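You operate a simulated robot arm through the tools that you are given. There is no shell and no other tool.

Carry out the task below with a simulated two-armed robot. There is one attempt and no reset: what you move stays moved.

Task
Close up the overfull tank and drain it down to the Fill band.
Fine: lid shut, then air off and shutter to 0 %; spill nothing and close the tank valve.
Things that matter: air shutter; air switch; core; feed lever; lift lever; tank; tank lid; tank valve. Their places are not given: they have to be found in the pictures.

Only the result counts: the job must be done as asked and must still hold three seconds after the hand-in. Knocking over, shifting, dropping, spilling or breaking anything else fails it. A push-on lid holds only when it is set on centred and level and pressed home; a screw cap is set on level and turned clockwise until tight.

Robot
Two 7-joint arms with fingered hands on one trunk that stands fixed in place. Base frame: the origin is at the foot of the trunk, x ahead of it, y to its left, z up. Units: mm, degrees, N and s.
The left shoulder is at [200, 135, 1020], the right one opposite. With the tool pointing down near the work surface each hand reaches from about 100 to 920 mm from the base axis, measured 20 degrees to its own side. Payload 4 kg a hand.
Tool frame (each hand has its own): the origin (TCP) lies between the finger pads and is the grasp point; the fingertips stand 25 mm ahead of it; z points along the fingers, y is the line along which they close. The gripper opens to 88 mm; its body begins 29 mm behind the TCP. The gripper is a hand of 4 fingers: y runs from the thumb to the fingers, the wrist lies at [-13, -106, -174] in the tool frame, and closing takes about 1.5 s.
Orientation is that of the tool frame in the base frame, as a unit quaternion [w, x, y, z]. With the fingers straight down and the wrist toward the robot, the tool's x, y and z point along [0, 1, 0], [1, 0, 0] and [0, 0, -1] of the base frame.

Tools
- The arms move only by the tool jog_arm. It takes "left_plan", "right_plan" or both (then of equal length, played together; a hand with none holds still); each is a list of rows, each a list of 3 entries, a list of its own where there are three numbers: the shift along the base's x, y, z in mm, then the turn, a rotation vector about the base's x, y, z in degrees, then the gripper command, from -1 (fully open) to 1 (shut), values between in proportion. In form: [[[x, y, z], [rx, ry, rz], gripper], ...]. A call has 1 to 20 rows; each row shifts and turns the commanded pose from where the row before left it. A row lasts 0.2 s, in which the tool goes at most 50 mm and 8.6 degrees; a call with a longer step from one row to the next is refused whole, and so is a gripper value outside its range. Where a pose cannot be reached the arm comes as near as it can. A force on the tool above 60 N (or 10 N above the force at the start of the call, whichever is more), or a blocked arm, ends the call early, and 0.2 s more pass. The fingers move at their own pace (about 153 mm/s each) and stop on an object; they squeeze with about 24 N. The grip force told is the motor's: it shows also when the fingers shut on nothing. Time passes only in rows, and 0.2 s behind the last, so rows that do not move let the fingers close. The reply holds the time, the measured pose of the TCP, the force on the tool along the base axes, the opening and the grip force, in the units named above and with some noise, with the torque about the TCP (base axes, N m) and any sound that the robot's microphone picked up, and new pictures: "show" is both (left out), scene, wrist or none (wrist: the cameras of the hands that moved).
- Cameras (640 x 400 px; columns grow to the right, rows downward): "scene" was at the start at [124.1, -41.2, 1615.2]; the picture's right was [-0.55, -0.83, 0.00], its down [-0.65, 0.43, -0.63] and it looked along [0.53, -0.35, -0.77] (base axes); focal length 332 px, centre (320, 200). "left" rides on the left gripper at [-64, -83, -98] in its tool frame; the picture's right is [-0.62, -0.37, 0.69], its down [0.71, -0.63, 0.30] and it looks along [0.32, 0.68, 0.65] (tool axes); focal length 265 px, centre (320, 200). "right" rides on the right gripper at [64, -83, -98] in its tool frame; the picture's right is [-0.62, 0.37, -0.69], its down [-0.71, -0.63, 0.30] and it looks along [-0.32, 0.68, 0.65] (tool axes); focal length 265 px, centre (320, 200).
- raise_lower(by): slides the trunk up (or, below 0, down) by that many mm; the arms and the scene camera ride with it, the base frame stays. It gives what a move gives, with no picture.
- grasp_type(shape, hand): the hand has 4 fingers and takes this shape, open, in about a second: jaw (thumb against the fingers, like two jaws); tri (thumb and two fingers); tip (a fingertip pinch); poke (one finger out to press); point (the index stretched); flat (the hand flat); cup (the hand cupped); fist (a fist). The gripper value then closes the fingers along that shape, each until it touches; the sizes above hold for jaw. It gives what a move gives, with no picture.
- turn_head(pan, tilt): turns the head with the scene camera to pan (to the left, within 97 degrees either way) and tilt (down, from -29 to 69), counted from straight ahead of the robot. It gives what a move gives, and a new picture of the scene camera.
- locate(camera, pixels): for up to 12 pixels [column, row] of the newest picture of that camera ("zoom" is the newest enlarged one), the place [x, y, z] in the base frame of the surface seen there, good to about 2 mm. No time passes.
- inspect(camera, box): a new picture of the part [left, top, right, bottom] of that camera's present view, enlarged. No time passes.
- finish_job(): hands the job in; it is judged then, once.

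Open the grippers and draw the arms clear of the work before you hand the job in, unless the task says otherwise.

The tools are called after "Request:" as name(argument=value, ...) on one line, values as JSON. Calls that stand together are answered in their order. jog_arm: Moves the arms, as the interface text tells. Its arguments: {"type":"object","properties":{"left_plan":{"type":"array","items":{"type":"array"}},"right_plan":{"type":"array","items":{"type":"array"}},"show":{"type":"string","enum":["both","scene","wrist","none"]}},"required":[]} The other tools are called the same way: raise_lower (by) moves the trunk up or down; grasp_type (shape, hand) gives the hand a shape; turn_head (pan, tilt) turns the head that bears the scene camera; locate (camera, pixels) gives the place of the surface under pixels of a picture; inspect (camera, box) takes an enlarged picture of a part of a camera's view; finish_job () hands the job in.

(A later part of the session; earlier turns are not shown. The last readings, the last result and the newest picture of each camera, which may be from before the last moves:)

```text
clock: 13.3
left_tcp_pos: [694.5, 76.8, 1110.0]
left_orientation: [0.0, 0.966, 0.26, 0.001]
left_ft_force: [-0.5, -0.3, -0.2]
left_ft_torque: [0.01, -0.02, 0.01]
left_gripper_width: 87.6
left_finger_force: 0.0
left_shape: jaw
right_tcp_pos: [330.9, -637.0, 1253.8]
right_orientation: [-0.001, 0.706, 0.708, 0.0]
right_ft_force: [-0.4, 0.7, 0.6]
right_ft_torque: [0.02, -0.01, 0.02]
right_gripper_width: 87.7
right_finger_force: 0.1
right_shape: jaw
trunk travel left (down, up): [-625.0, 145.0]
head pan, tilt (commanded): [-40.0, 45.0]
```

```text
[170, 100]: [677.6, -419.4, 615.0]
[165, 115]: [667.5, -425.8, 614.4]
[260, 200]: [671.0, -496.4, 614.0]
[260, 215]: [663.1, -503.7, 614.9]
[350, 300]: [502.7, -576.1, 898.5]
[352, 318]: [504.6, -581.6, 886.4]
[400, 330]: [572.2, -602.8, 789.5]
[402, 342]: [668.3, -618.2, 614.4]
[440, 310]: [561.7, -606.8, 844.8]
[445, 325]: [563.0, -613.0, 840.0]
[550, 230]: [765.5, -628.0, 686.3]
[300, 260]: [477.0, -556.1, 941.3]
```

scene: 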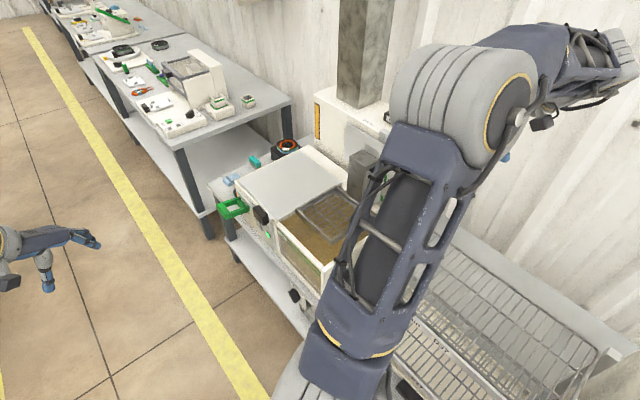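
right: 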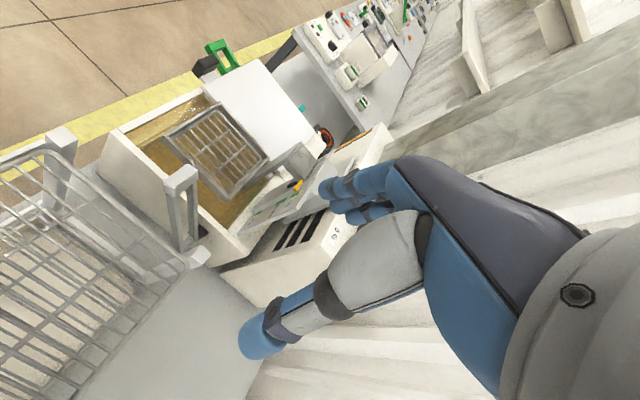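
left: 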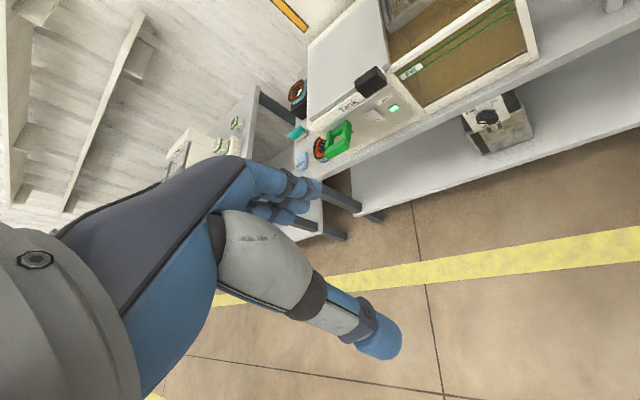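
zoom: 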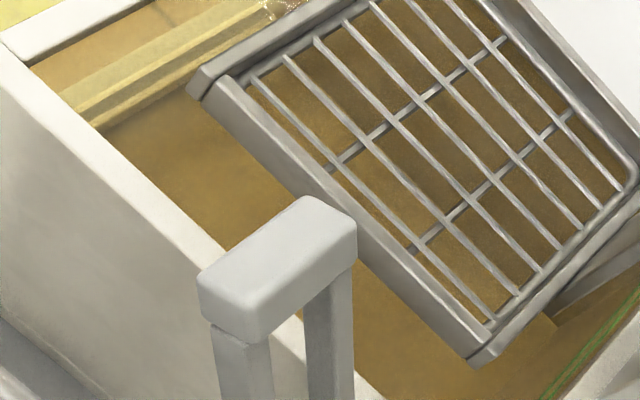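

Something at z≈789 lies under the tray. I sample inside the grid gaps to find out what it is.

Request:
inspect(camera="right", box=[190, 120, 290, 210])

Request:
locate(camera="zoom", pixels=[[150, 130], [200, 120], [250, 110], [150, 200], [200, 180], [260, 160], [180, 250], [230, 230], [280, 200], [320, 170], [330, 240], [180, 330]])

Request:
locate(camera="right", pixels=[[230, 194], [232, 196], [235, 200], [228, 198], [240, 192], [250, 182], [260, 175], [247, 190], [190, 160], [215, 185], [205, 175], [240, 200]])

```text
4.44 times, centred on (240, 165) of right
```

zoom: 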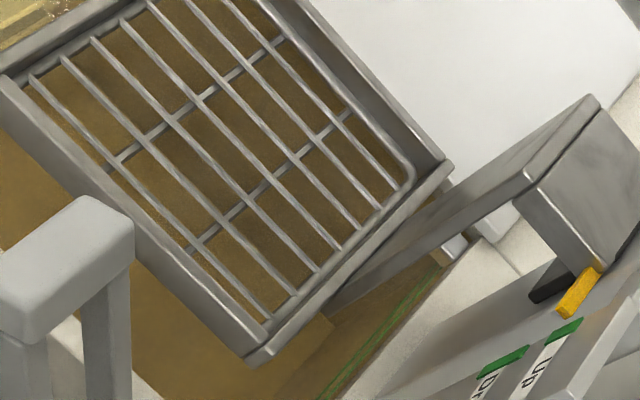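

```text
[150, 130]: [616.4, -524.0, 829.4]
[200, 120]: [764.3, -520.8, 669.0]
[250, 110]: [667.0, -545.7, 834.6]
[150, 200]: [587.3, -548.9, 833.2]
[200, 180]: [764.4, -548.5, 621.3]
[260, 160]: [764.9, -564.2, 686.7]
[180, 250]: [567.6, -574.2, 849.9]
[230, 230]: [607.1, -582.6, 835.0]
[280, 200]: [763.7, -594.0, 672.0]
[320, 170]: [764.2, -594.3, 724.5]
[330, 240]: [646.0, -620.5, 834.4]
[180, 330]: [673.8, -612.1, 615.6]
```

```text
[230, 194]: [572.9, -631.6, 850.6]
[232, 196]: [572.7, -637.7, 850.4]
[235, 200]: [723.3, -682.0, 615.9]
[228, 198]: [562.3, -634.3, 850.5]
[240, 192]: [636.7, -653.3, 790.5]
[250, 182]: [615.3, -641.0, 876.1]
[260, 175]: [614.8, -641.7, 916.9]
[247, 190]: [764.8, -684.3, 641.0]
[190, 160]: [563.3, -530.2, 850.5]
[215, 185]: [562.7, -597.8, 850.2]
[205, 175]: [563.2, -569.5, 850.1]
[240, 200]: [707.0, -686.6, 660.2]
```

The tray at Up spans z 830–850 and the lid top is at z 815, so the lid should pass under it with the lift left Up. Now I bring the right arm out over the aisle, extended forward, so the scene camera can see the cabinet and shutter.

Request:
jog_arm(right_plan=[[[20, 35, 0], [0, 0, 0], -1], [[20, 35, 0], [0, 0, 0], -1], [[20, 35, 0], [0, 0, 0], -1], [[20, 35, 0], [0, 0, 0], -1], [[25, 35, 0], [0, 0, 0], -1], [[25, 35, 0], [0, 0, 0], -1], [[30, 35, 0], [0, 0, 0], -1], [[30, 35, 0], [0, 0, 0], -1], [[35, 30, 0], [0, 0, 0], -1], [[35, 30, 0], [0, 0, 0], -1], [[40, 20, -10], [0, 0, 0], -1], [[40, 20, -20], [0, 0, 0], -1], [[40, 10, -20], [0, 0, 0], -1], [[40, 0, -25], [0, 0, 0], -1]], show="both")

```text
clock: 16.3
left_tcp_pos: [693.0, 75.9, 1111.1]
left_orientation: [0.0, 0.966, 0.26, 0.0]
left_ft_force: [0.1, -0.7, 0.2]
left_ft_torque: [-0.01, -0.04, 0.01]
left_gripper_width: 87.6
left_finger_force: 0.0
left_shape: jaw
right_tcp_pos: [754.8, -248.6, 1175.4]
right_orientation: [0.0, 0.707, 0.707, 0.0]
right_ft_force: [-0.5, 0.9, 0.2]
right_ft_torque: [-0.01, 0.03, 0.01]
right_gripper_width: 87.6
right_finger_force: 0.0
right_shape: jaw
trunk travel left (down, up): [-625.0, 145.0]
head pan, tilt (commanded): [-40.0, 45.0]
```

scene: 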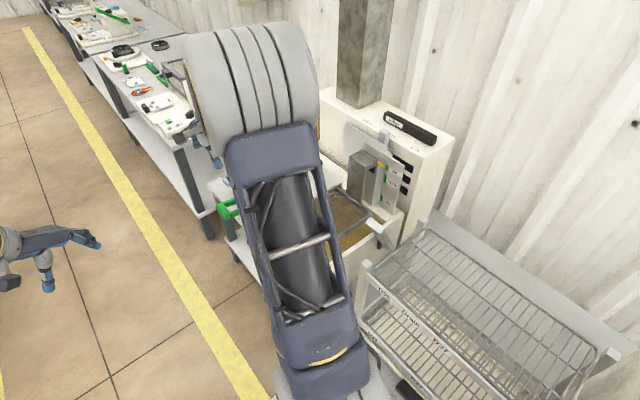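
right: 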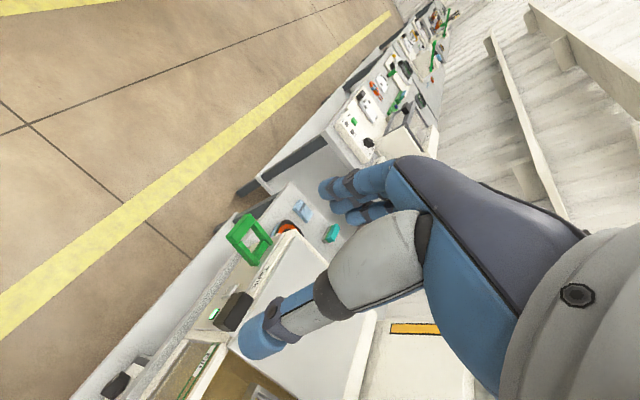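

The cabinet with the shutter, lift panel and wire rack is now visible in the scene view. I enlarge and measure the shutter.

Request:
inspect(camera="scene", box=[320, 90, 460, 200])

Request:
locate(camera="zoom", pixels=[[305, 145], [320, 110], [380, 130], [270, 210], [285, 170], [260, 130], [430, 190], [520, 245], [540, 190], [350, 300], [430, 330], [500, 330]])

Request:
inspect(camera="scene", box=[330, 190, 480, 400])

```text
3.64 times, centred on (390, 145) of scene
```

zoom: 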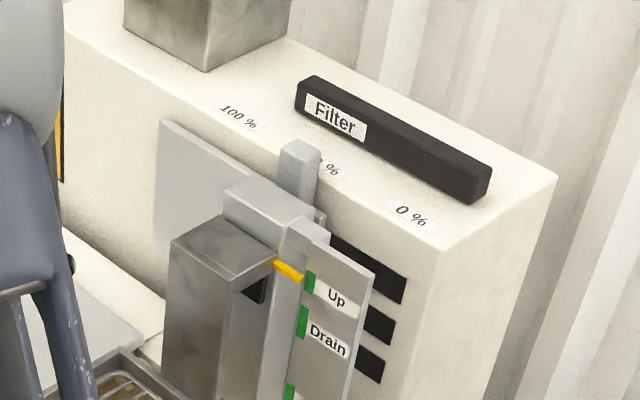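

```text
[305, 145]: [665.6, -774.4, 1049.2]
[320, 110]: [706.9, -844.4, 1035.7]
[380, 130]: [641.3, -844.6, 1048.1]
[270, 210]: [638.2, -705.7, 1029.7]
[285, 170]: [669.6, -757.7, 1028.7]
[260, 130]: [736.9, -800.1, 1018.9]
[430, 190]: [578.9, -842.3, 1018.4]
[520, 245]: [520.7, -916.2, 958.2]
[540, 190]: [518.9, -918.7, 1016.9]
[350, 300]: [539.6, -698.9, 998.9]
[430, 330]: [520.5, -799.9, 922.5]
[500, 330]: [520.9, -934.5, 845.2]
```

```text
1.90 times, centred on (405, 295) of scene
```

zoom: 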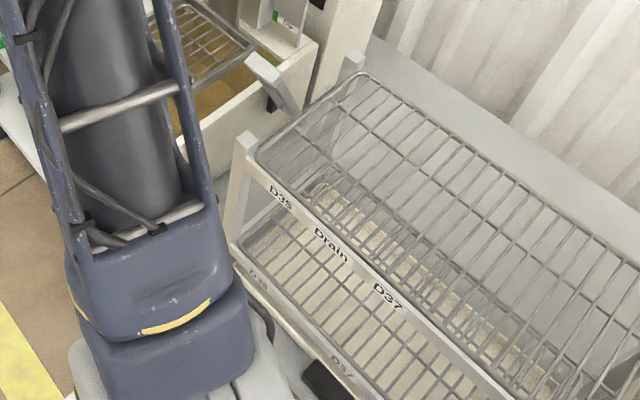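

The shutter knob is at [666,-775,1049], now at about the 50 % mark; 0 % is at x≈578. Next I take tight close-ups of the air switch, feed lever and valve with the left camera.

Request:
inspect(camera="left", box=[360, 95, 410, 130])

Request:
inspect(camera="left", box=[455, 85, 545, 160])

Request:
locate(camera="zoom", pixels=[[240, 210], [200, 230], [280, 230], [220, 170], [300, 190], [150, 130], [130, 250], [330, 120], [400, 330], [250, 270], [460, 250], [270, 330]])

Request:
inspect(camera="left", box=[320, 110, 370, 160])

```text
11.43 times, centred on (385, 112) of left
```

zoom: 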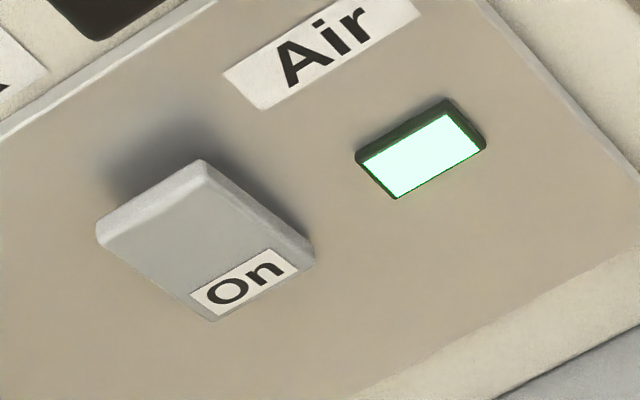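

```text
5.33 times, centred on (500, 122) of left
```

zoom: 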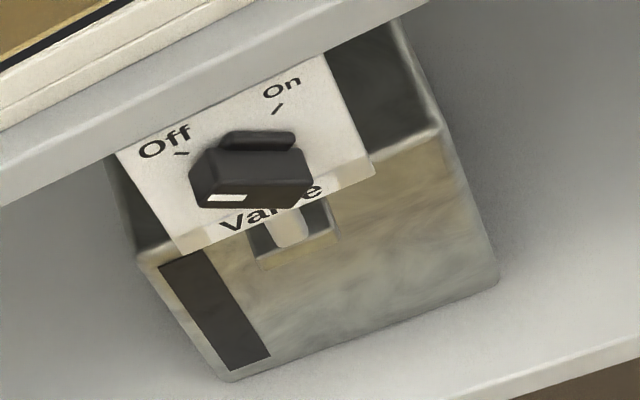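

```text
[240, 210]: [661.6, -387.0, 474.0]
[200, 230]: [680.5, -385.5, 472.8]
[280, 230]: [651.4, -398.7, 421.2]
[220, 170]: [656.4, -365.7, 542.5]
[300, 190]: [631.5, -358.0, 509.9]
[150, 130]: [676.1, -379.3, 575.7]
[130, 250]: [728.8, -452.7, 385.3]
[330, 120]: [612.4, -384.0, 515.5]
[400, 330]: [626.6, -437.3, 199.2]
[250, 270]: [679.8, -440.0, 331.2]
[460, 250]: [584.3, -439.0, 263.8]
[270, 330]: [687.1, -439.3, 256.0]
```

```text
8.00 times, centred on (345, 135) of left
```

zoom: 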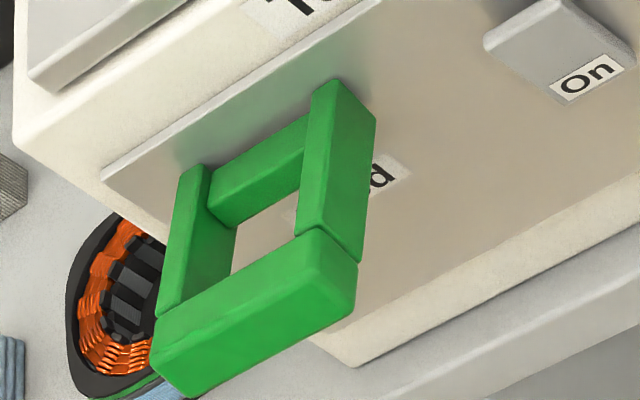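

The valve knob sits on a plate hung below the table edge (Off to the left/+x, On upward-right) above a catch box; the Air rocker is pressed in at its "On" lower end. I measure the rocker and the lid handle precisely.

Request:
inspect(camera="left", box=[360, 95, 410, 130])

Request:
locate(camera="zoom", pixels=[[105, 235], [200, 170], [210, 310], [310, 260], [200, 240], [160, 210], [250, 280], [420, 160], [330, 340], [320, 60], [60, 300], [560, 220]])

Request:
inspect(camera="right", box=[190, 260, 290, 350])

Request:
locate(camera="zoom", pixels=[[190, 250], [240, 150], [300, 160], [270, 240], [230, 300], [320, 240], [340, 200], [290, 280], [370, 150], [330, 310], [250, 330], [200, 290]])

```text
11.43 times, centred on (385, 112) of left
```

zoom: 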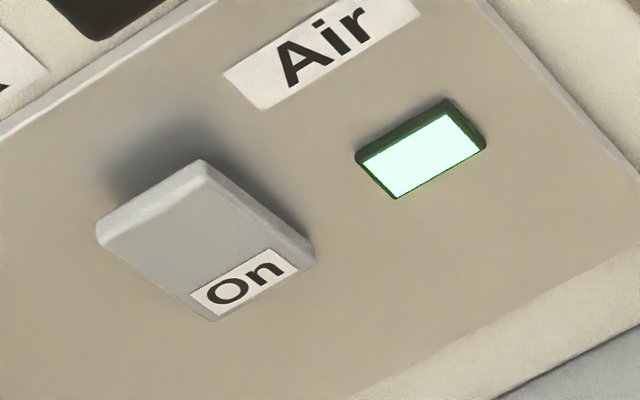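

```text
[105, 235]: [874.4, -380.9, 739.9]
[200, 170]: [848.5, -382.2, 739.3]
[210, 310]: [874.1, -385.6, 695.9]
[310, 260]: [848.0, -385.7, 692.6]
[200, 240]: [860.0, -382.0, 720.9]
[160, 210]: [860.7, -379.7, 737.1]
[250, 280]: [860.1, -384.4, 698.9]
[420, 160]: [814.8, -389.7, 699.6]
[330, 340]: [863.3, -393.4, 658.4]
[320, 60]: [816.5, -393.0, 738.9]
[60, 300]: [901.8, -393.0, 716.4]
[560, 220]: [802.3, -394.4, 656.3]
```

```text
4.44 times, centred on (240, 305) of right
```

zoom: 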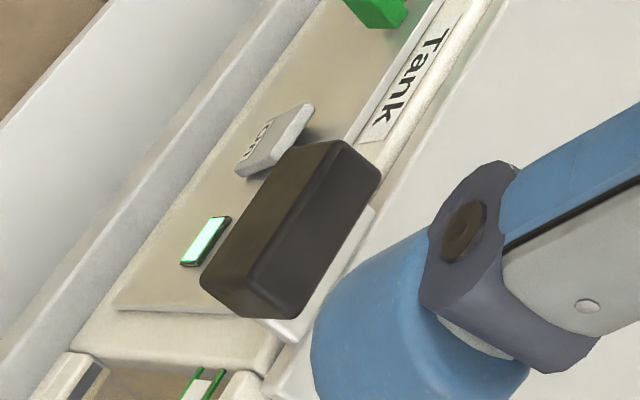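

```text
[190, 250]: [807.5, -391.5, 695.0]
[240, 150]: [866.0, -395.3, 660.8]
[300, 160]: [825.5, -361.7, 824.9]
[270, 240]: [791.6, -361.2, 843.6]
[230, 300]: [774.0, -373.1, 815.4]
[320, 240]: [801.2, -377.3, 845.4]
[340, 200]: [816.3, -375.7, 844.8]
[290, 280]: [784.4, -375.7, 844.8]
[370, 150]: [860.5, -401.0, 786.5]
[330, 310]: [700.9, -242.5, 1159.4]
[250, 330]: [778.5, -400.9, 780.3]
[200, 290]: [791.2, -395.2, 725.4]
```

The handle block is x 774–826, y -360…-392, z 815–845. I raise the trunk for a better arm geometry during the slide, then move the right hand above the handle.

Request:
raise_lower(by=120)

Request:
jog_arm(right_plan=[[[5, -14, -38], [0, 0, 0], -1], [[5, -14, -38], [0, 0, 0], -1], [[5, -14, -38], [0, 0, 0], -1], [[5, -14, -38], [0, 0, 0], -1], [[5, -14, -38], [0, 0, 0], -1], [[5, -14, -38], [0, 0, 0], -1], [[5, -14, -38], [0, 0, 0], -1], [[5, -14, -38], [0, 0, 0], -1], [[5, -14, -36], [0, 0, 0], -1]], show="both")

```text
clock: 17.8
left_tcp_pos: [694.6, 76.1, 1230.0]
left_orientation: [0.0, 0.966, 0.26, -0.001]
left_ft_force: [0.2, -0.3, 0.6]
left_ft_torque: [-0.01, 0.0, 0.03]
left_gripper_width: 87.7
left_finger_force: 0.0
left_shape: jaw
right_tcp_pos: [755.5, -249.5, 1295.2]
right_orientation: [-0.001, 0.707, 0.707, 0.0]
right_ft_force: [-0.9, 0.0, -0.2]
right_ft_torque: [-0.01, -0.01, 0.01]
right_gripper_width: 87.6
right_finger_force: 0.1
right_shape: jaw
trunk travel left (down, up): [-745.0, 25.0]
head pan, tilt (commanded): [-40.0, 45.0]
```

```text
clock: 19.8
left_tcp_pos: [694.1, 76.4, 1229.8]
left_orientation: [0.0, 0.966, 0.26, 0.0]
left_ft_force: [-0.3, 0.5, -0.4]
left_ft_torque: [0.0, -0.01, 0.0]
left_gripper_width: 87.5
left_finger_force: 0.0
left_shape: jaw
right_tcp_pos: [800.0, -374.6, 955.2]
right_orientation: [0.0, 0.707, 0.707, -0.001]
right_ft_force: [-0.1, -0.4, 0.1]
right_ft_torque: [-0.05, -0.05, 0.05]
right_gripper_width: 87.6
right_finger_force: 0.1
right_shape: jaw
trunk travel left (down, up): [-745.0, 25.0]
head pan, tilt (commanded): [-40.0, 45.0]
```

scene: 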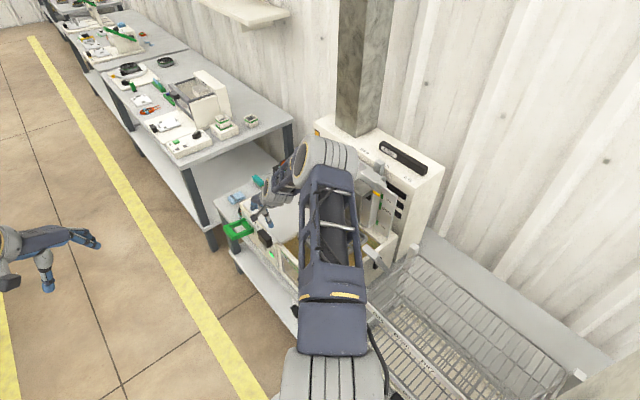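
right: 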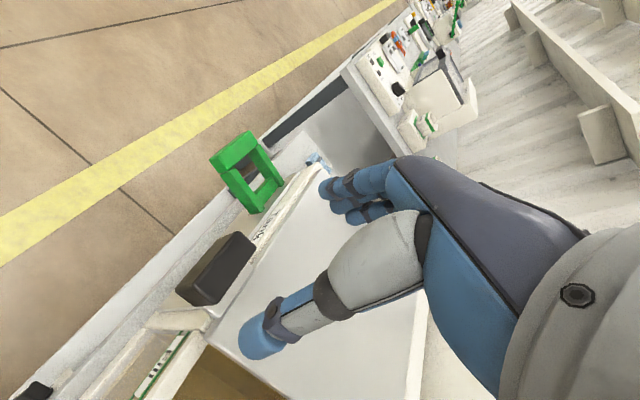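

The hand is above the handle. I descend to TCP z≈848 with the fingers straddling the block along x.

Request:
jog_arm(right_plan=[[[0, 0, -25], [0, 0, 0], -1], [[0, 0, -25], [0, 0, 0], -1], [[0, 0, -25], [0, 0, 0], -1], [[0, 0, -18], [0, 0, 0], -1], [[0, 0, -13], [0, 0, 0], -1], [[0, 0, 0], [0, 0, 0], -1]], show="both")

```text
clock: 21.2
left_tcp_pos: [693.7, 75.1, 1230.9]
left_orientation: [0.0, 0.966, 0.26, 0.0]
left_ft_force: [1.9, -0.2, -0.5]
left_ft_torque: [-0.02, -0.02, 0.02]
left_gripper_width: 87.6
left_finger_force: 0.1
left_shape: jaw
right_tcp_pos: [800.0, -375.1, 850.6]
right_orientation: [0.0, 0.708, 0.707, 0.0]
right_ft_force: [-0.3, -0.2, 0.2]
right_ft_torque: [-0.01, 0.0, 0.0]
right_gripper_width: 87.6
right_finger_force: 0.1
right_shape: jaw
trunk travel left (down, up): [-745.0, 25.0]
head pan, tilt (commanded): [-40.0, 45.0]
```

scene: 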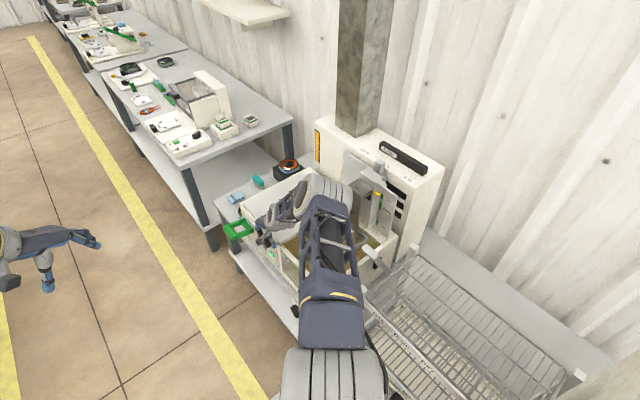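
right: 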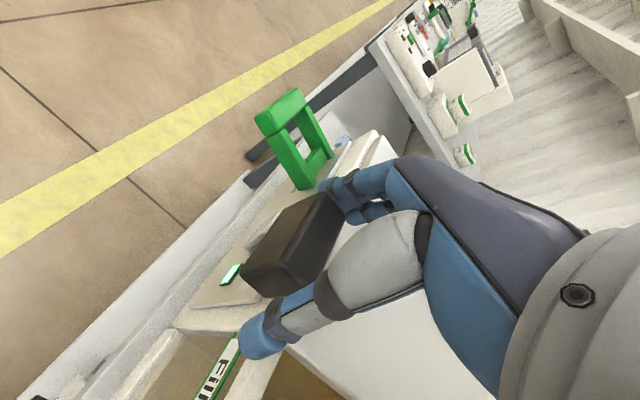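

The block sits between thumb (265, 340) and fingers (340, 200), no contact force. I close gently to about 56 mm so the fingers just flank the block.

Request:
jog_arm(right_plan=[[[0, 0, 0], [0, 0, 0], -0.35], [[0, 0, 0], [0, 0, 0], -0.35], [[0, 0, 0], [0, 0, 0], -0.35]], show="wrist")

Request:
inspect(camera="right", box=[200, 150, 400, 380])

Request:
inspect(camera="left", box=[260, 60, 480, 200])

```text
clock: 22.0
left_tcp_pos: [693.8, 76.5, 1229.3]
left_orientation: [0.0, 0.966, 0.26, 0.001]
left_ft_force: [0.1, 0.5, -0.7]
left_ft_torque: [0.03, -0.01, 0.01]
left_gripper_width: 87.9
left_finger_force: 0.1
left_shape: jaw
right_tcp_pos: [799.9, -375.5, 849.4]
right_orientation: [0.0, 0.707, 0.707, 0.0]
right_ft_force: [3.4, -0.4, -1.5]
right_ft_torque: [0.0, -0.04, 0.02]
right_gripper_width: 61.3
right_finger_force: 0.1
right_shape: jaw
trunk travel left (down, up): [-745.0, 25.0]
head pan, tilt (commanded): [-40.0, 45.0]
```

right: 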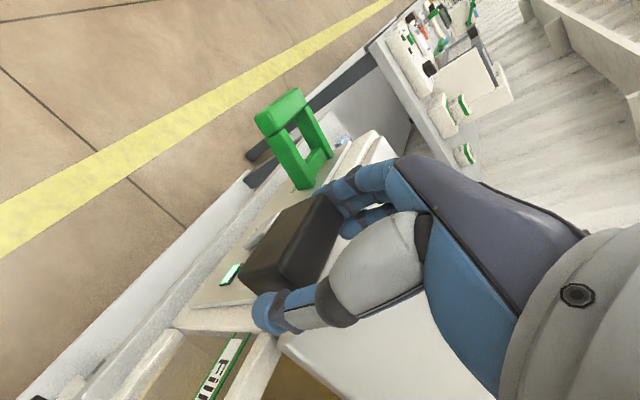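

```text
1.74 times, centred on (300, 265) of right
```

zoom: 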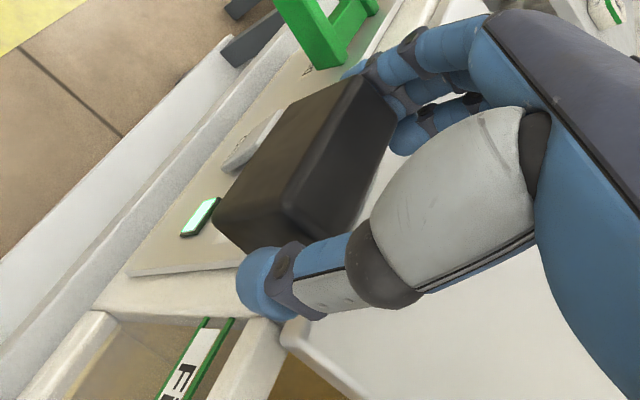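

```text
2.86 times, centred on (370, 130) of left
```

zoom: 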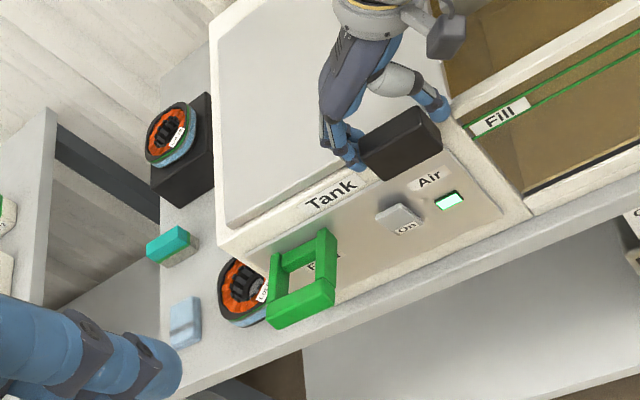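

The left camera zoom shows the hand straddling the block correctly. I slide it slowly toward -x and watch the force.

Request:
jog_arm(right_plan=[[[-8, 0, 0], [0, 0, 0], -0.35], [[-8, 0, 0], [0, 0, 0], -0.35], [[-8, 0, 0], [0, 0, 0], -0.35], [[-8, 0, 0], [0, 0, 0], -0.35]], show="both")

Request:
inspect(camera="left", box=[260, 0, 560, 200])

```text
clock: 23.0
left_tcp_pos: [694.2, 76.0, 1229.7]
left_orientation: [0.001, 0.966, 0.259, 0.0]
left_ft_force: [-1.1, 0.8, 0.3]
left_ft_torque: [-0.01, -0.04, -0.02]
left_gripper_width: 87.6
left_finger_force: 0.1
left_shape: jaw
right_tcp_pos: [766.7, -375.2, 848.7]
right_orientation: [0.0, 0.707, 0.708, 0.001]
right_ft_force: [1.7, 0.1, 0.1]
right_ft_torque: [0.03, -0.04, 0.01]
right_gripper_width: 60.8
right_finger_force: 0.0
right_shape: jaw
trunk travel left (down, up): [-745.0, 25.0]
head pan, tilt (commanded): [-40.0, 45.0]
```

scene: 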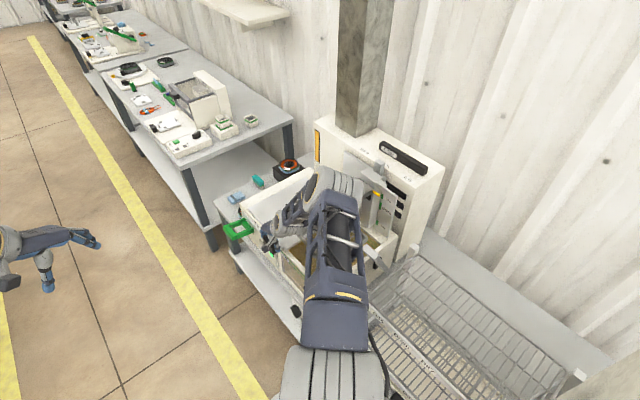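
right: 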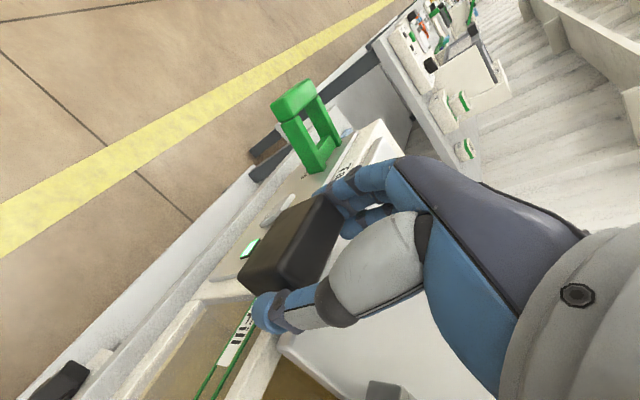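

```text
2.00 times, centred on (410, 100) of left
```

zoom: 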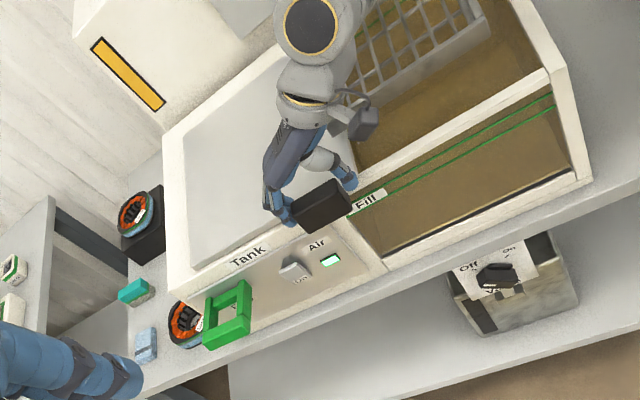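

The lid slides with almost no force (leading edge now near x≈733). I continue slowly and watch whether it passes beneath the tray.

Request:
jog_arm(right_plan=[[[-6, 0, 0], [0, 0, 0], -0.35], [[-6, 0, 0], [0, 0, 0], -0.35], [[-6, 0, 0], [0, 0, 0], -0.35], [[-6, 0, 0], [0, 0, 0], -0.35], [[-6, 0, 0], [0, 0, 0], -0.35]], show="both")

Request:
inspect(camera="left", box=[340, 0, 560, 140])

Request:
inspect(camera="scene", box=[230, 160, 410, 290])

```text
clock: 24.2
left_tcp_pos: [693.9, 75.5, 1230.9]
left_orientation: [0.0, 0.966, 0.26, 0.0]
left_ft_force: [0.7, 0.9, -0.2]
left_ft_torque: [-0.04, 0.04, -0.03]
left_gripper_width: 88.1
left_finger_force: 0.0
left_shape: jaw
right_tcp_pos: [736.7, -375.6, 850.3]
right_orientation: [-0.001, 0.707, 0.707, -0.001]
right_ft_force: [2.9, 0.2, 0.0]
right_ft_torque: [0.03, -0.02, 0.05]
right_gripper_width: 61.2
right_finger_force: 0.0
right_shape: jaw
trunk travel left (down, up): [-745.0, 25.0]
head pan, tilt (commanded): [-40.0, 45.0]
```

scene: 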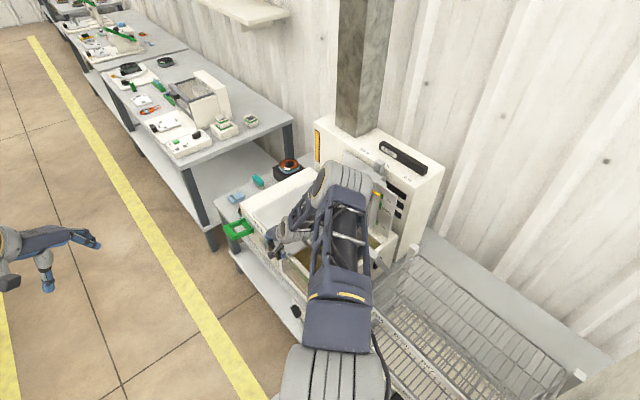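
right: 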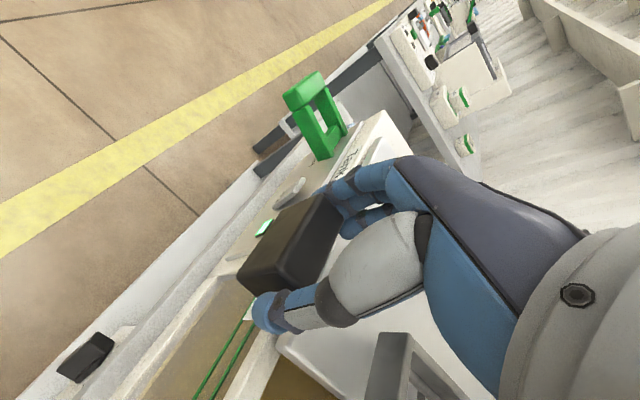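

```text
2.86 times, centred on (450, 70) of left
```

zoom: 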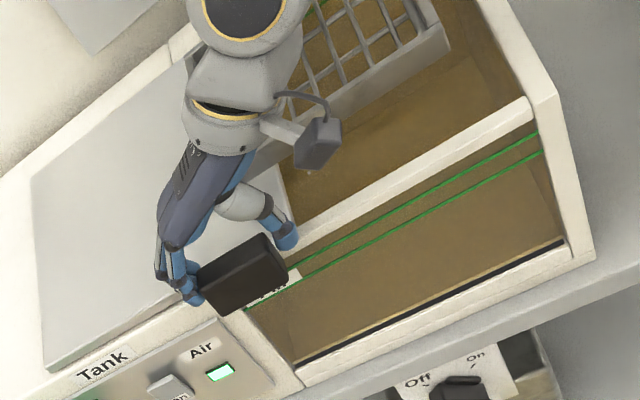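

```text
3.08 times, centred on (320, 225) of scene
```

zoom: 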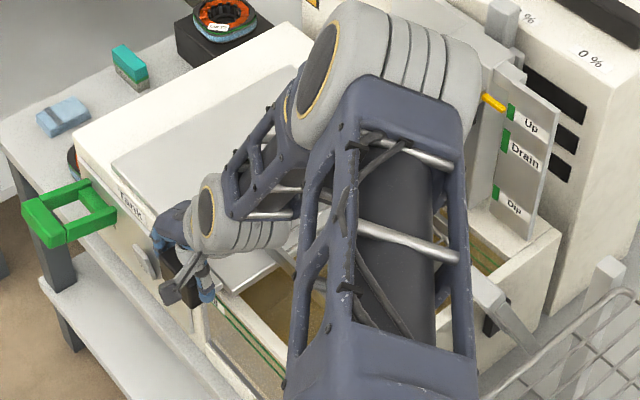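

Lid is moving under the tray with no resistance. I check the clearance between the right elbow and the lift bracket before continuing.

Request:
locate(camera="zoom", pixels=[[440, 50], [460, 100], [390, 80], [320, 60], [430, 200], [465, 300], [380, 350], [240, 230], [510, 50], [480, 110], [490, 290], [350, 30]])

```text
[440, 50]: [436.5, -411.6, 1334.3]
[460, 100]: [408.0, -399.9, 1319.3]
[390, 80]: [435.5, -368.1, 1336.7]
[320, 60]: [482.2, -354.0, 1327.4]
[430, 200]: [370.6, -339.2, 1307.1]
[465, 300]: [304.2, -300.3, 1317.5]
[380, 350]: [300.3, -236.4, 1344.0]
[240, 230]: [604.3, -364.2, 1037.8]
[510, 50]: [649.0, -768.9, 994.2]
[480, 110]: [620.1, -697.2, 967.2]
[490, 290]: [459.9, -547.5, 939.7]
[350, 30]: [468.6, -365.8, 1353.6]
```

The elbow is at z≈1330, well clear. I keep sliding toward -x.

Request:
jog_arm(right_plan=[[[-8, 0, 0], [0, 0, 0], -0.35], [[-8, 0, 0], [0, 0, 0], -0.35], [[-8, 0, 0], [0, 0, 0], -0.35], [[-8, 0, 0], [0, 0, 0], -0.35], [[-8, 0, 0], [0, 0, 0], -0.35], [[-8, 0, 0], [0, 0, 0], -0.35], [[-8, 0, 0], [0, 0, 0], -0.35], [[-8, 0, 0], [0, 0, 0], -0.35], [[-8, 0, 0], [0, 0, 0], -0.35], [[-8, 0, 0], [0, 0, 0], -0.35]], show="both")

Request:
inspect(camera="left", box=[340, 0, 600, 160])

```text
clock: 26.4
left_tcp_pos: [694.4, 77.2, 1230.0]
left_orientation: [0.0, 0.966, 0.26, 0.0]
left_ft_force: [0.0, -0.7, 0.6]
left_ft_torque: [0.02, 0.03, -0.03]
left_gripper_width: 88.0
left_finger_force: 0.0
left_shape: jaw
right_tcp_pos: [657.4, -375.6, 848.9]
right_orientation: [0.0, 0.707, 0.707, 0.0]
right_ft_force: [2.6, -0.7, 1.2]
right_ft_torque: [0.0, -0.11, -0.02]
right_gripper_width: 60.7
right_finger_force: 0.1
right_shape: jaw
trunk travel left (down, up): [-745.0, 25.0]
head pan, tilt (commanded): [-40.0, 45.0]
```

scene: 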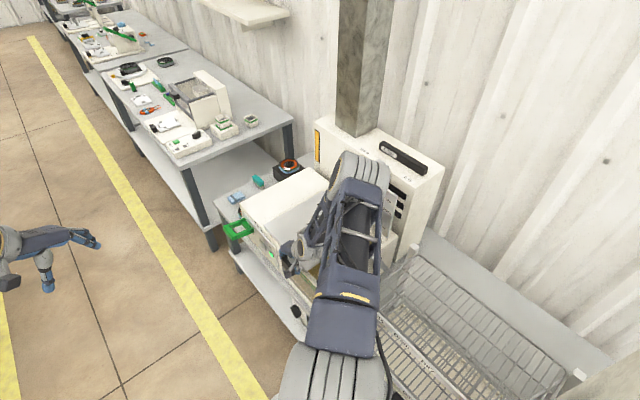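
right: 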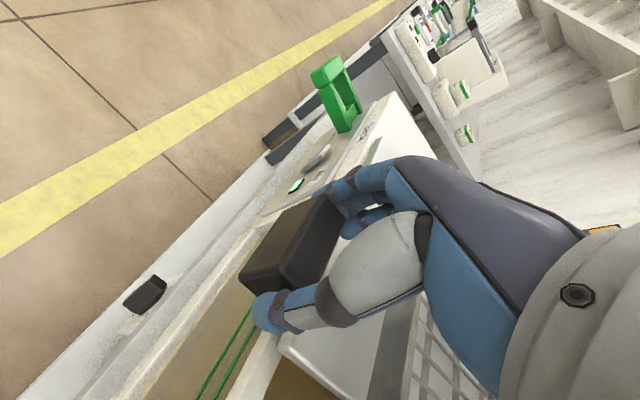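

```text
2.46 times, centred on (470, 80) of left
```

zoom: 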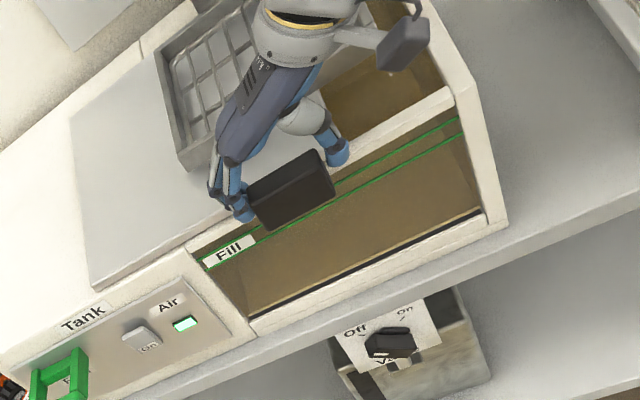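

The lid slides cleanly under the tray. I continue another ~88 mm.

Request:
jog_arm(right_plan=[[[-8, 0, 0], [0, 0, 0], -0.35], [[-8, 0, 0], [0, 0, 0], -0.35], [[-8, 0, 0], [0, 0, 0], -0.35], [[-8, 0, 0], [0, 0, 0], -0.35], [[-8, 0, 0], [0, 0, 0], -0.35], [[-8, 0, 0], [0, 0, 0], -0.35], [[-8, 0, 0], [0, 0, 0], -0.35], [[-8, 0, 0], [0, 0, 0], -0.35], [[-8, 0, 0], [0, 0, 0], -0.35], [[-8, 0, 0], [0, 0, 0], -0.35], [[-8, 0, 0], [0, 0, 0], -0.35]], show="both")

Request:
inspect(camera="left", box=[380, 0, 640, 160])

```text
clock: 28.8
left_tcp_pos: [693.6, 75.6, 1229.5]
left_orientation: [0.0, 0.966, 0.259, 0.0]
left_ft_force: [-0.4, -0.4, 0.1]
left_ft_torque: [-0.02, 0.04, 0.0]
left_gripper_width: 88.0
left_finger_force: 0.2
left_shape: jaw
right_tcp_pos: [568.4, -374.4, 849.9]
right_orientation: [-0.001, 0.707, 0.707, 0.0]
right_ft_force: [2.0, -0.7, -0.4]
right_ft_torque: [-0.02, -0.03, -0.05]
right_gripper_width: 61.2
right_finger_force: 0.1
right_shape: jaw
trunk travel left (down, up): [-745.0, 25.0]
head pan, tilt (commanded): [-40.0, 45.0]
```

scene: 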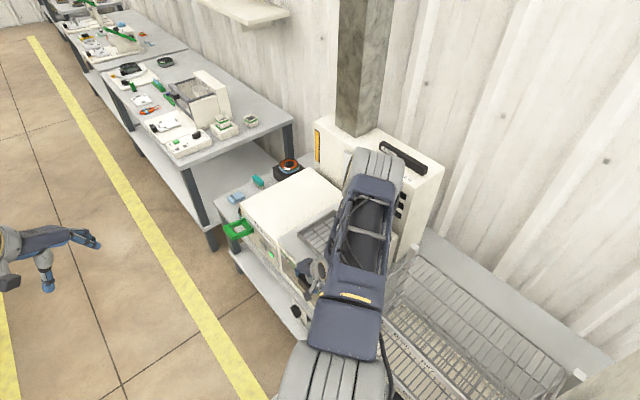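
right: 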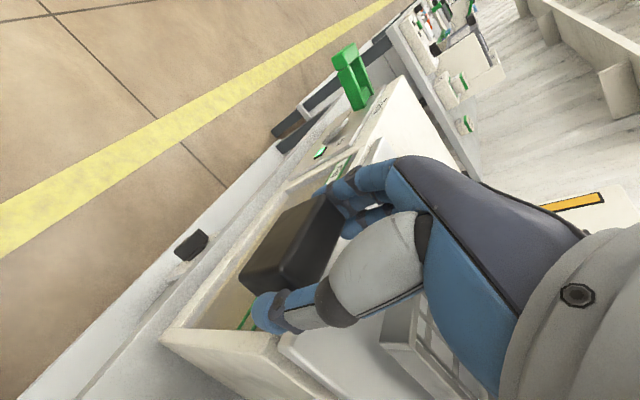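

```text
2.46 times, centred on (510, 80) of left
```

zoom: 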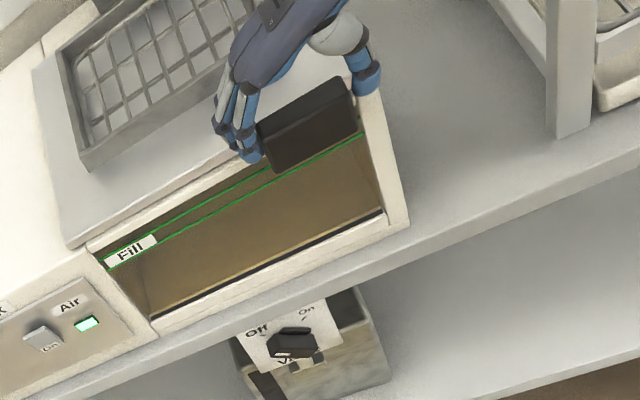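

The lid is nearly closed. I push in small 3 mm steps until it meets its end stop.

Request:
jog_arm(right_plan=[[[-3, 0, 0], [0, 0, 0], -0.35], [[-3, 0, 0], [0, 0, 0], -0.35], [[-3, 0, 0], [0, 0, 0], -0.35], [[-3, 0, 0], [0, 0, 0], -0.35]], show="wrist")

Request:
inspect(camera="left", box=[380, 0, 640, 160])

Request:
locate(camera="zoom", pixels=[[75, 243], [60, 230], [370, 100], [400, 200], [310, 100], [60, 190], [265, 140], [100, 245]])

```text
clock: 29.8
left_tcp_pos: [694.6, 76.9, 1228.6]
left_orientation: [0.0, 0.966, 0.26, 0.0]
left_ft_force: [-0.5, 0.1, 0.1]
left_ft_torque: [-0.01, 0.0, 0.01]
left_gripper_width: 87.9
left_finger_force: 0.0
left_shape: jaw
right_tcp_pos: [557.8, -374.4, 849.6]
right_orientation: [0.0, 0.708, 0.707, 0.001]
right_ft_force: [8.6, -0.8, -1.8]
right_ft_torque: [-0.01, -0.07, 0.0]
right_gripper_width: 63.7
right_finger_force: 0.0
right_shape: jaw
trunk travel left (down, up): [-745.0, 25.0]
head pan, tilt (commanded): [-40.0, 45.0]
```

right: 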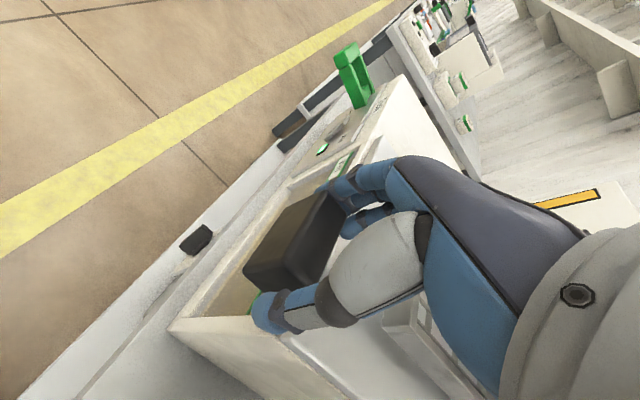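

```text
2.46 times, centred on (510, 80) of left
```

zoom: 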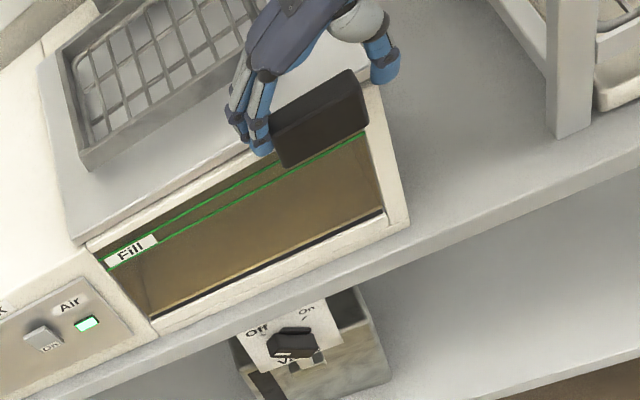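

```text
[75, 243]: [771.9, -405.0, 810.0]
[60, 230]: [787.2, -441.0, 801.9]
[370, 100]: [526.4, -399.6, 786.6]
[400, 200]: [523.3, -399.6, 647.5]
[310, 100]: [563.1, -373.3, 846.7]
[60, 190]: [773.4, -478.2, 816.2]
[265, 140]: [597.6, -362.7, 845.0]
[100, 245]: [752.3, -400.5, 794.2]
```

Contact force rose to 8.6 N and the fingers flexed, suggesting the end stop. I push slightly more to confirm it is fully home.

Request:
jog_arm(right_plan=[[[-3, 0, 0], [0, 0, 0], -0.35], [[-3, 0, 0], [0, 0, 0], -0.35], [[0, 0, 0], [0, 0, 0], -0.35]], show="wrist")

Request:
inspect(camera="left", box=[380, 0, 640, 160])

Request:
locate(camera="zoom", pixels=[[75, 240], [70, 230], [60, 190], [360, 80], [372, 100], [345, 85], [310, 100], [350, 130]])

```text
clock: 30.6
left_tcp_pos: [694.3, 74.6, 1229.3]
left_orientation: [-0.001, 0.966, 0.26, -0.001]
left_ft_force: [-0.1, -0.5, 0.8]
left_ft_torque: [0.0, -0.01, 0.0]
left_gripper_width: 87.8
left_finger_force: 0.1
left_shape: jaw
right_tcp_pos: [552.4, -374.7, 850.0]
right_orientation: [0.001, 0.707, 0.707, 0.001]
right_ft_force: [17.0, 0.0, -3.0]
right_ft_torque: [0.02, -0.11, 0.03]
right_gripper_width: 66.4
right_finger_force: 0.0
right_shape: jaw
trunk travel left (down, up): [-745.0, 25.0]
head pan, tilt (commanded): [-40.0, 45.0]
```

right: 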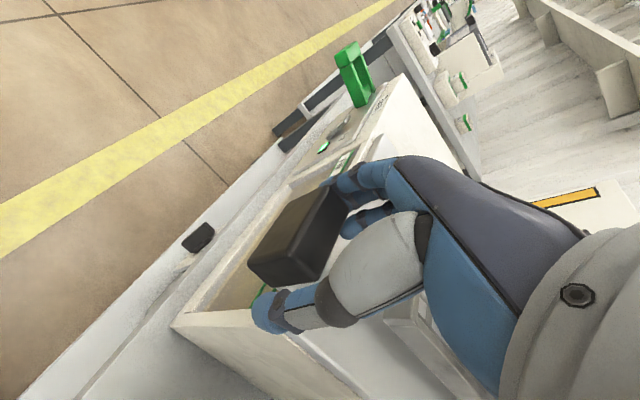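

```text
2.46 times, centred on (510, 80) of left
```

zoom: 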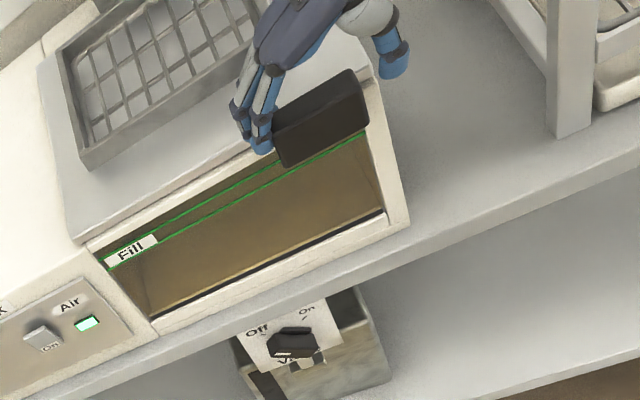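

```text
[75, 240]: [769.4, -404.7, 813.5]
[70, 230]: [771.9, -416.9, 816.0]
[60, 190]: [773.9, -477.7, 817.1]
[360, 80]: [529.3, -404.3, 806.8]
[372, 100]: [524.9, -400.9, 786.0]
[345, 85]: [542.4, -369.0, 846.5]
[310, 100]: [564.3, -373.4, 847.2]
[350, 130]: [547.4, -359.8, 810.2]
```

The lid has not moved under 17 N, so it is at its stop. I back off, open the fingers and lift the hand clear, then inspect the closed lid.

Request:
jog_arm(right_plan=[[[8, 0, 0], [0, 0, 0], -0.6], [[8, 0, 0], [0, 0, 0], -1], [[0, 0, 0], [0, 0, 0], -1], [[0, 0, 20], [0, 0, 0], -1], [[0, 0, 40], [0, 0, 0], -1], [[5, 10, 40], [0, 0, 0], -1], [[10, 20, 40], [0, 0, 0], -1], [[20, 25, 30], [0, 0, 0], -1], [[30, 25, 20], [0, 0, 0], -1], [[30, 25, 0], [0, 0, 0], -1], [[30, 25, 0], [0, 0, 0], -1]], show="both")

Request:
inspect(camera="left", box=[380, 0, 640, 160])

Request:
inspect(camera="scene", box=[230, 130, 430, 290])

```text
clock: 33.0
left_tcp_pos: [694.3, 74.5, 1229.9]
left_orientation: [0.0, 0.966, 0.259, 0.0]
left_ft_force: [-0.5, -0.5, 0.3]
left_ft_torque: [0.01, -0.05, -0.03]
left_gripper_width: 87.9
left_finger_force: 0.1
left_shape: jaw
right_tcp_pos: [692.9, -244.8, 1037.9]
right_orientation: [0.0, 0.708, 0.706, 0.0]
right_ft_force: [0.2, 0.3, 0.7]
right_ft_torque: [0.01, 0.03, -0.02]
right_gripper_width: 87.7
right_finger_force: 0.1
right_shape: jaw
trunk travel left (down, up): [-745.0, 25.0]
head pan, tilt (commanded): [-40.0, 45.0]
```

scene: 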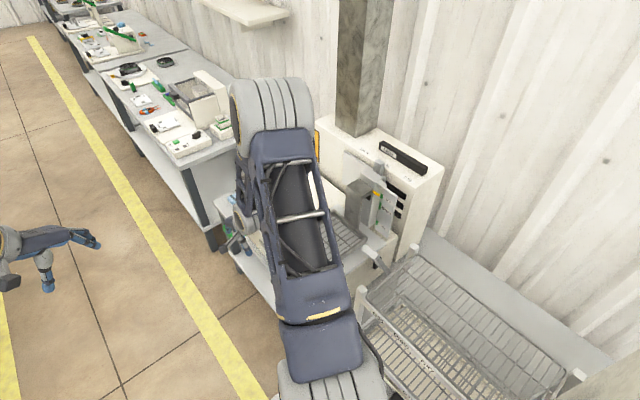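
right: 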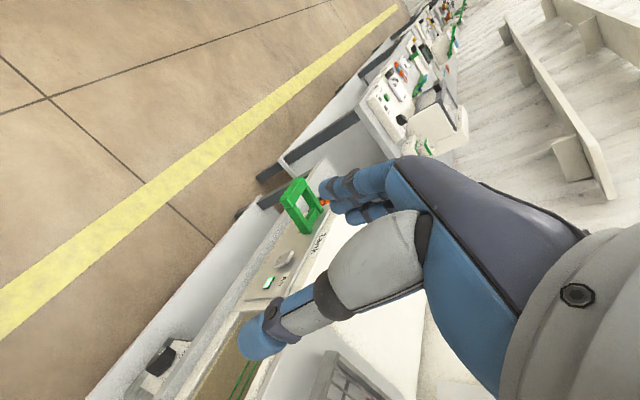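

```text
2.46 times, centred on (510, 80) of left
```

zoom: 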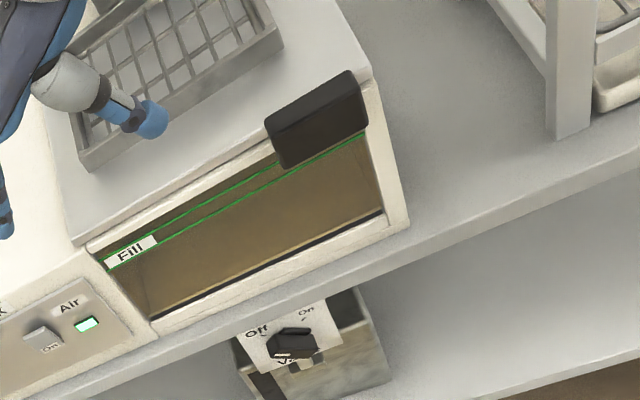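

```text
2.50 times, centred on (330, 210) of scene
```

zoom: 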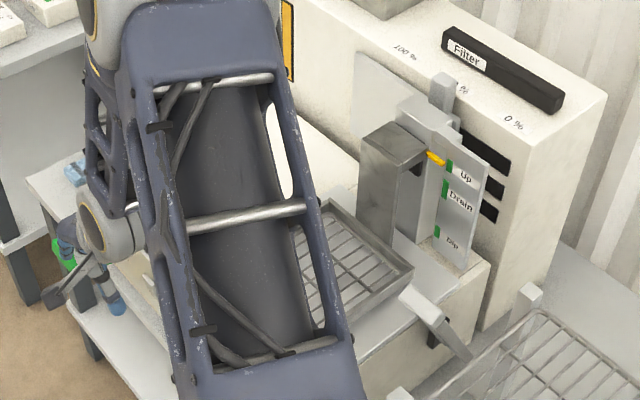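

The lid is shut against its stop and the tray still reads Up. Next is the air switch: I lower the trunk for reach and put the right hand into the poke shape.

Request:
raise_lower(by=-200)

Request:
grasp_type(shape="poke", hand="right")

Request:
inspect(camera="right", box=[0, 0, 640, 400])

Request:
inspect(camera="left", box=[0, 0, 640, 400])

```text
clock: 35.1
left_tcp_pos: [694.1, 75.8, 1029.6]
left_orientation: [0.001, 0.966, 0.259, 0.0]
left_ft_force: [-0.1, 0.8, 0.5]
left_ft_torque: [-0.01, 0.0, 0.03]
left_gripper_width: 88.0
left_finger_force: 0.0
left_shape: jaw
right_tcp_pos: [694.0, -244.7, 838.7]
right_orientation: [0.0, 0.707, 0.707, -0.001]
right_ft_force: [-0.1, 0.0, 0.2]
right_ft_torque: [0.02, -0.02, 0.02]
right_gripper_width: 87.7
right_finger_force: 0.1
right_shape: jaw
trunk travel left (down, up): [-545.0, 225.0]
head pan, tilt (commanded): [-40.0, 45.0]
```

```text
clock: 36.0
left_tcp_pos: [693.5, 75.4, 1030.7]
left_orientation: [-0.001, 0.966, 0.26, 0.001]
left_ft_force: [-0.4, 0.5, 0.0]
left_ft_torque: [-0.02, 0.04, 0.02]
left_gripper_width: 87.9
left_finger_force: 0.0
left_shape: jaw
right_tcp_pos: [694.2, -244.9, 839.9]
right_orientation: [0.001, 0.707, 0.707, 0.0]
right_ft_force: [-0.1, -0.7, 0.3]
right_ft_torque: [0.0, 0.0, 0.01]
right_gripper_width: 0.2
right_finger_force: 0.0
right_shape: poke
trunk travel left (down, up): [-545.0, 225.0]
head pan, tilt (commanded): [-40.0, 45.0]
```

```text
1.00 times, centred on (320, 200) of right (not enlarged: the box is as wide or as high as the picture)
```

zoom: 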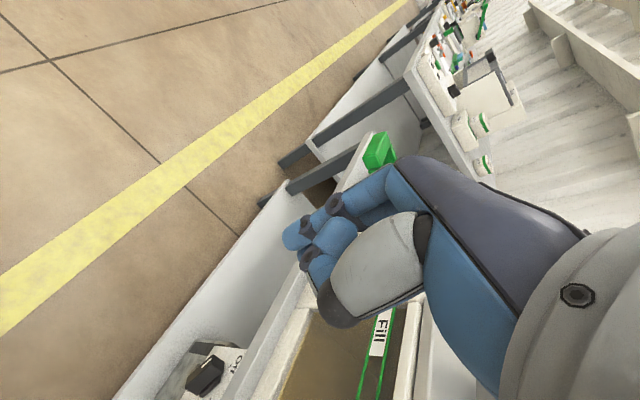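

```text
1.00 times, centred on (320, 200) of left (not enlarged: the box is as wide or as high as the picture)
```

zoom: 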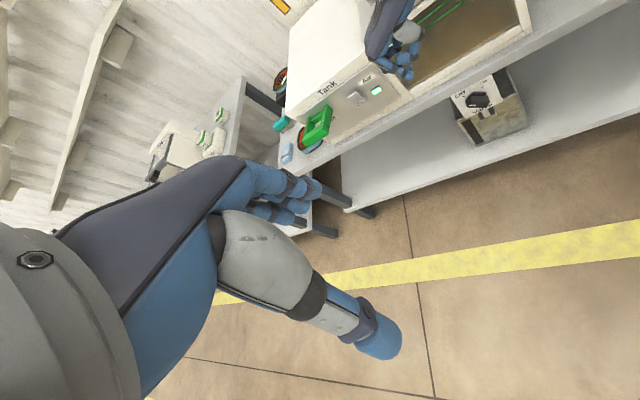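

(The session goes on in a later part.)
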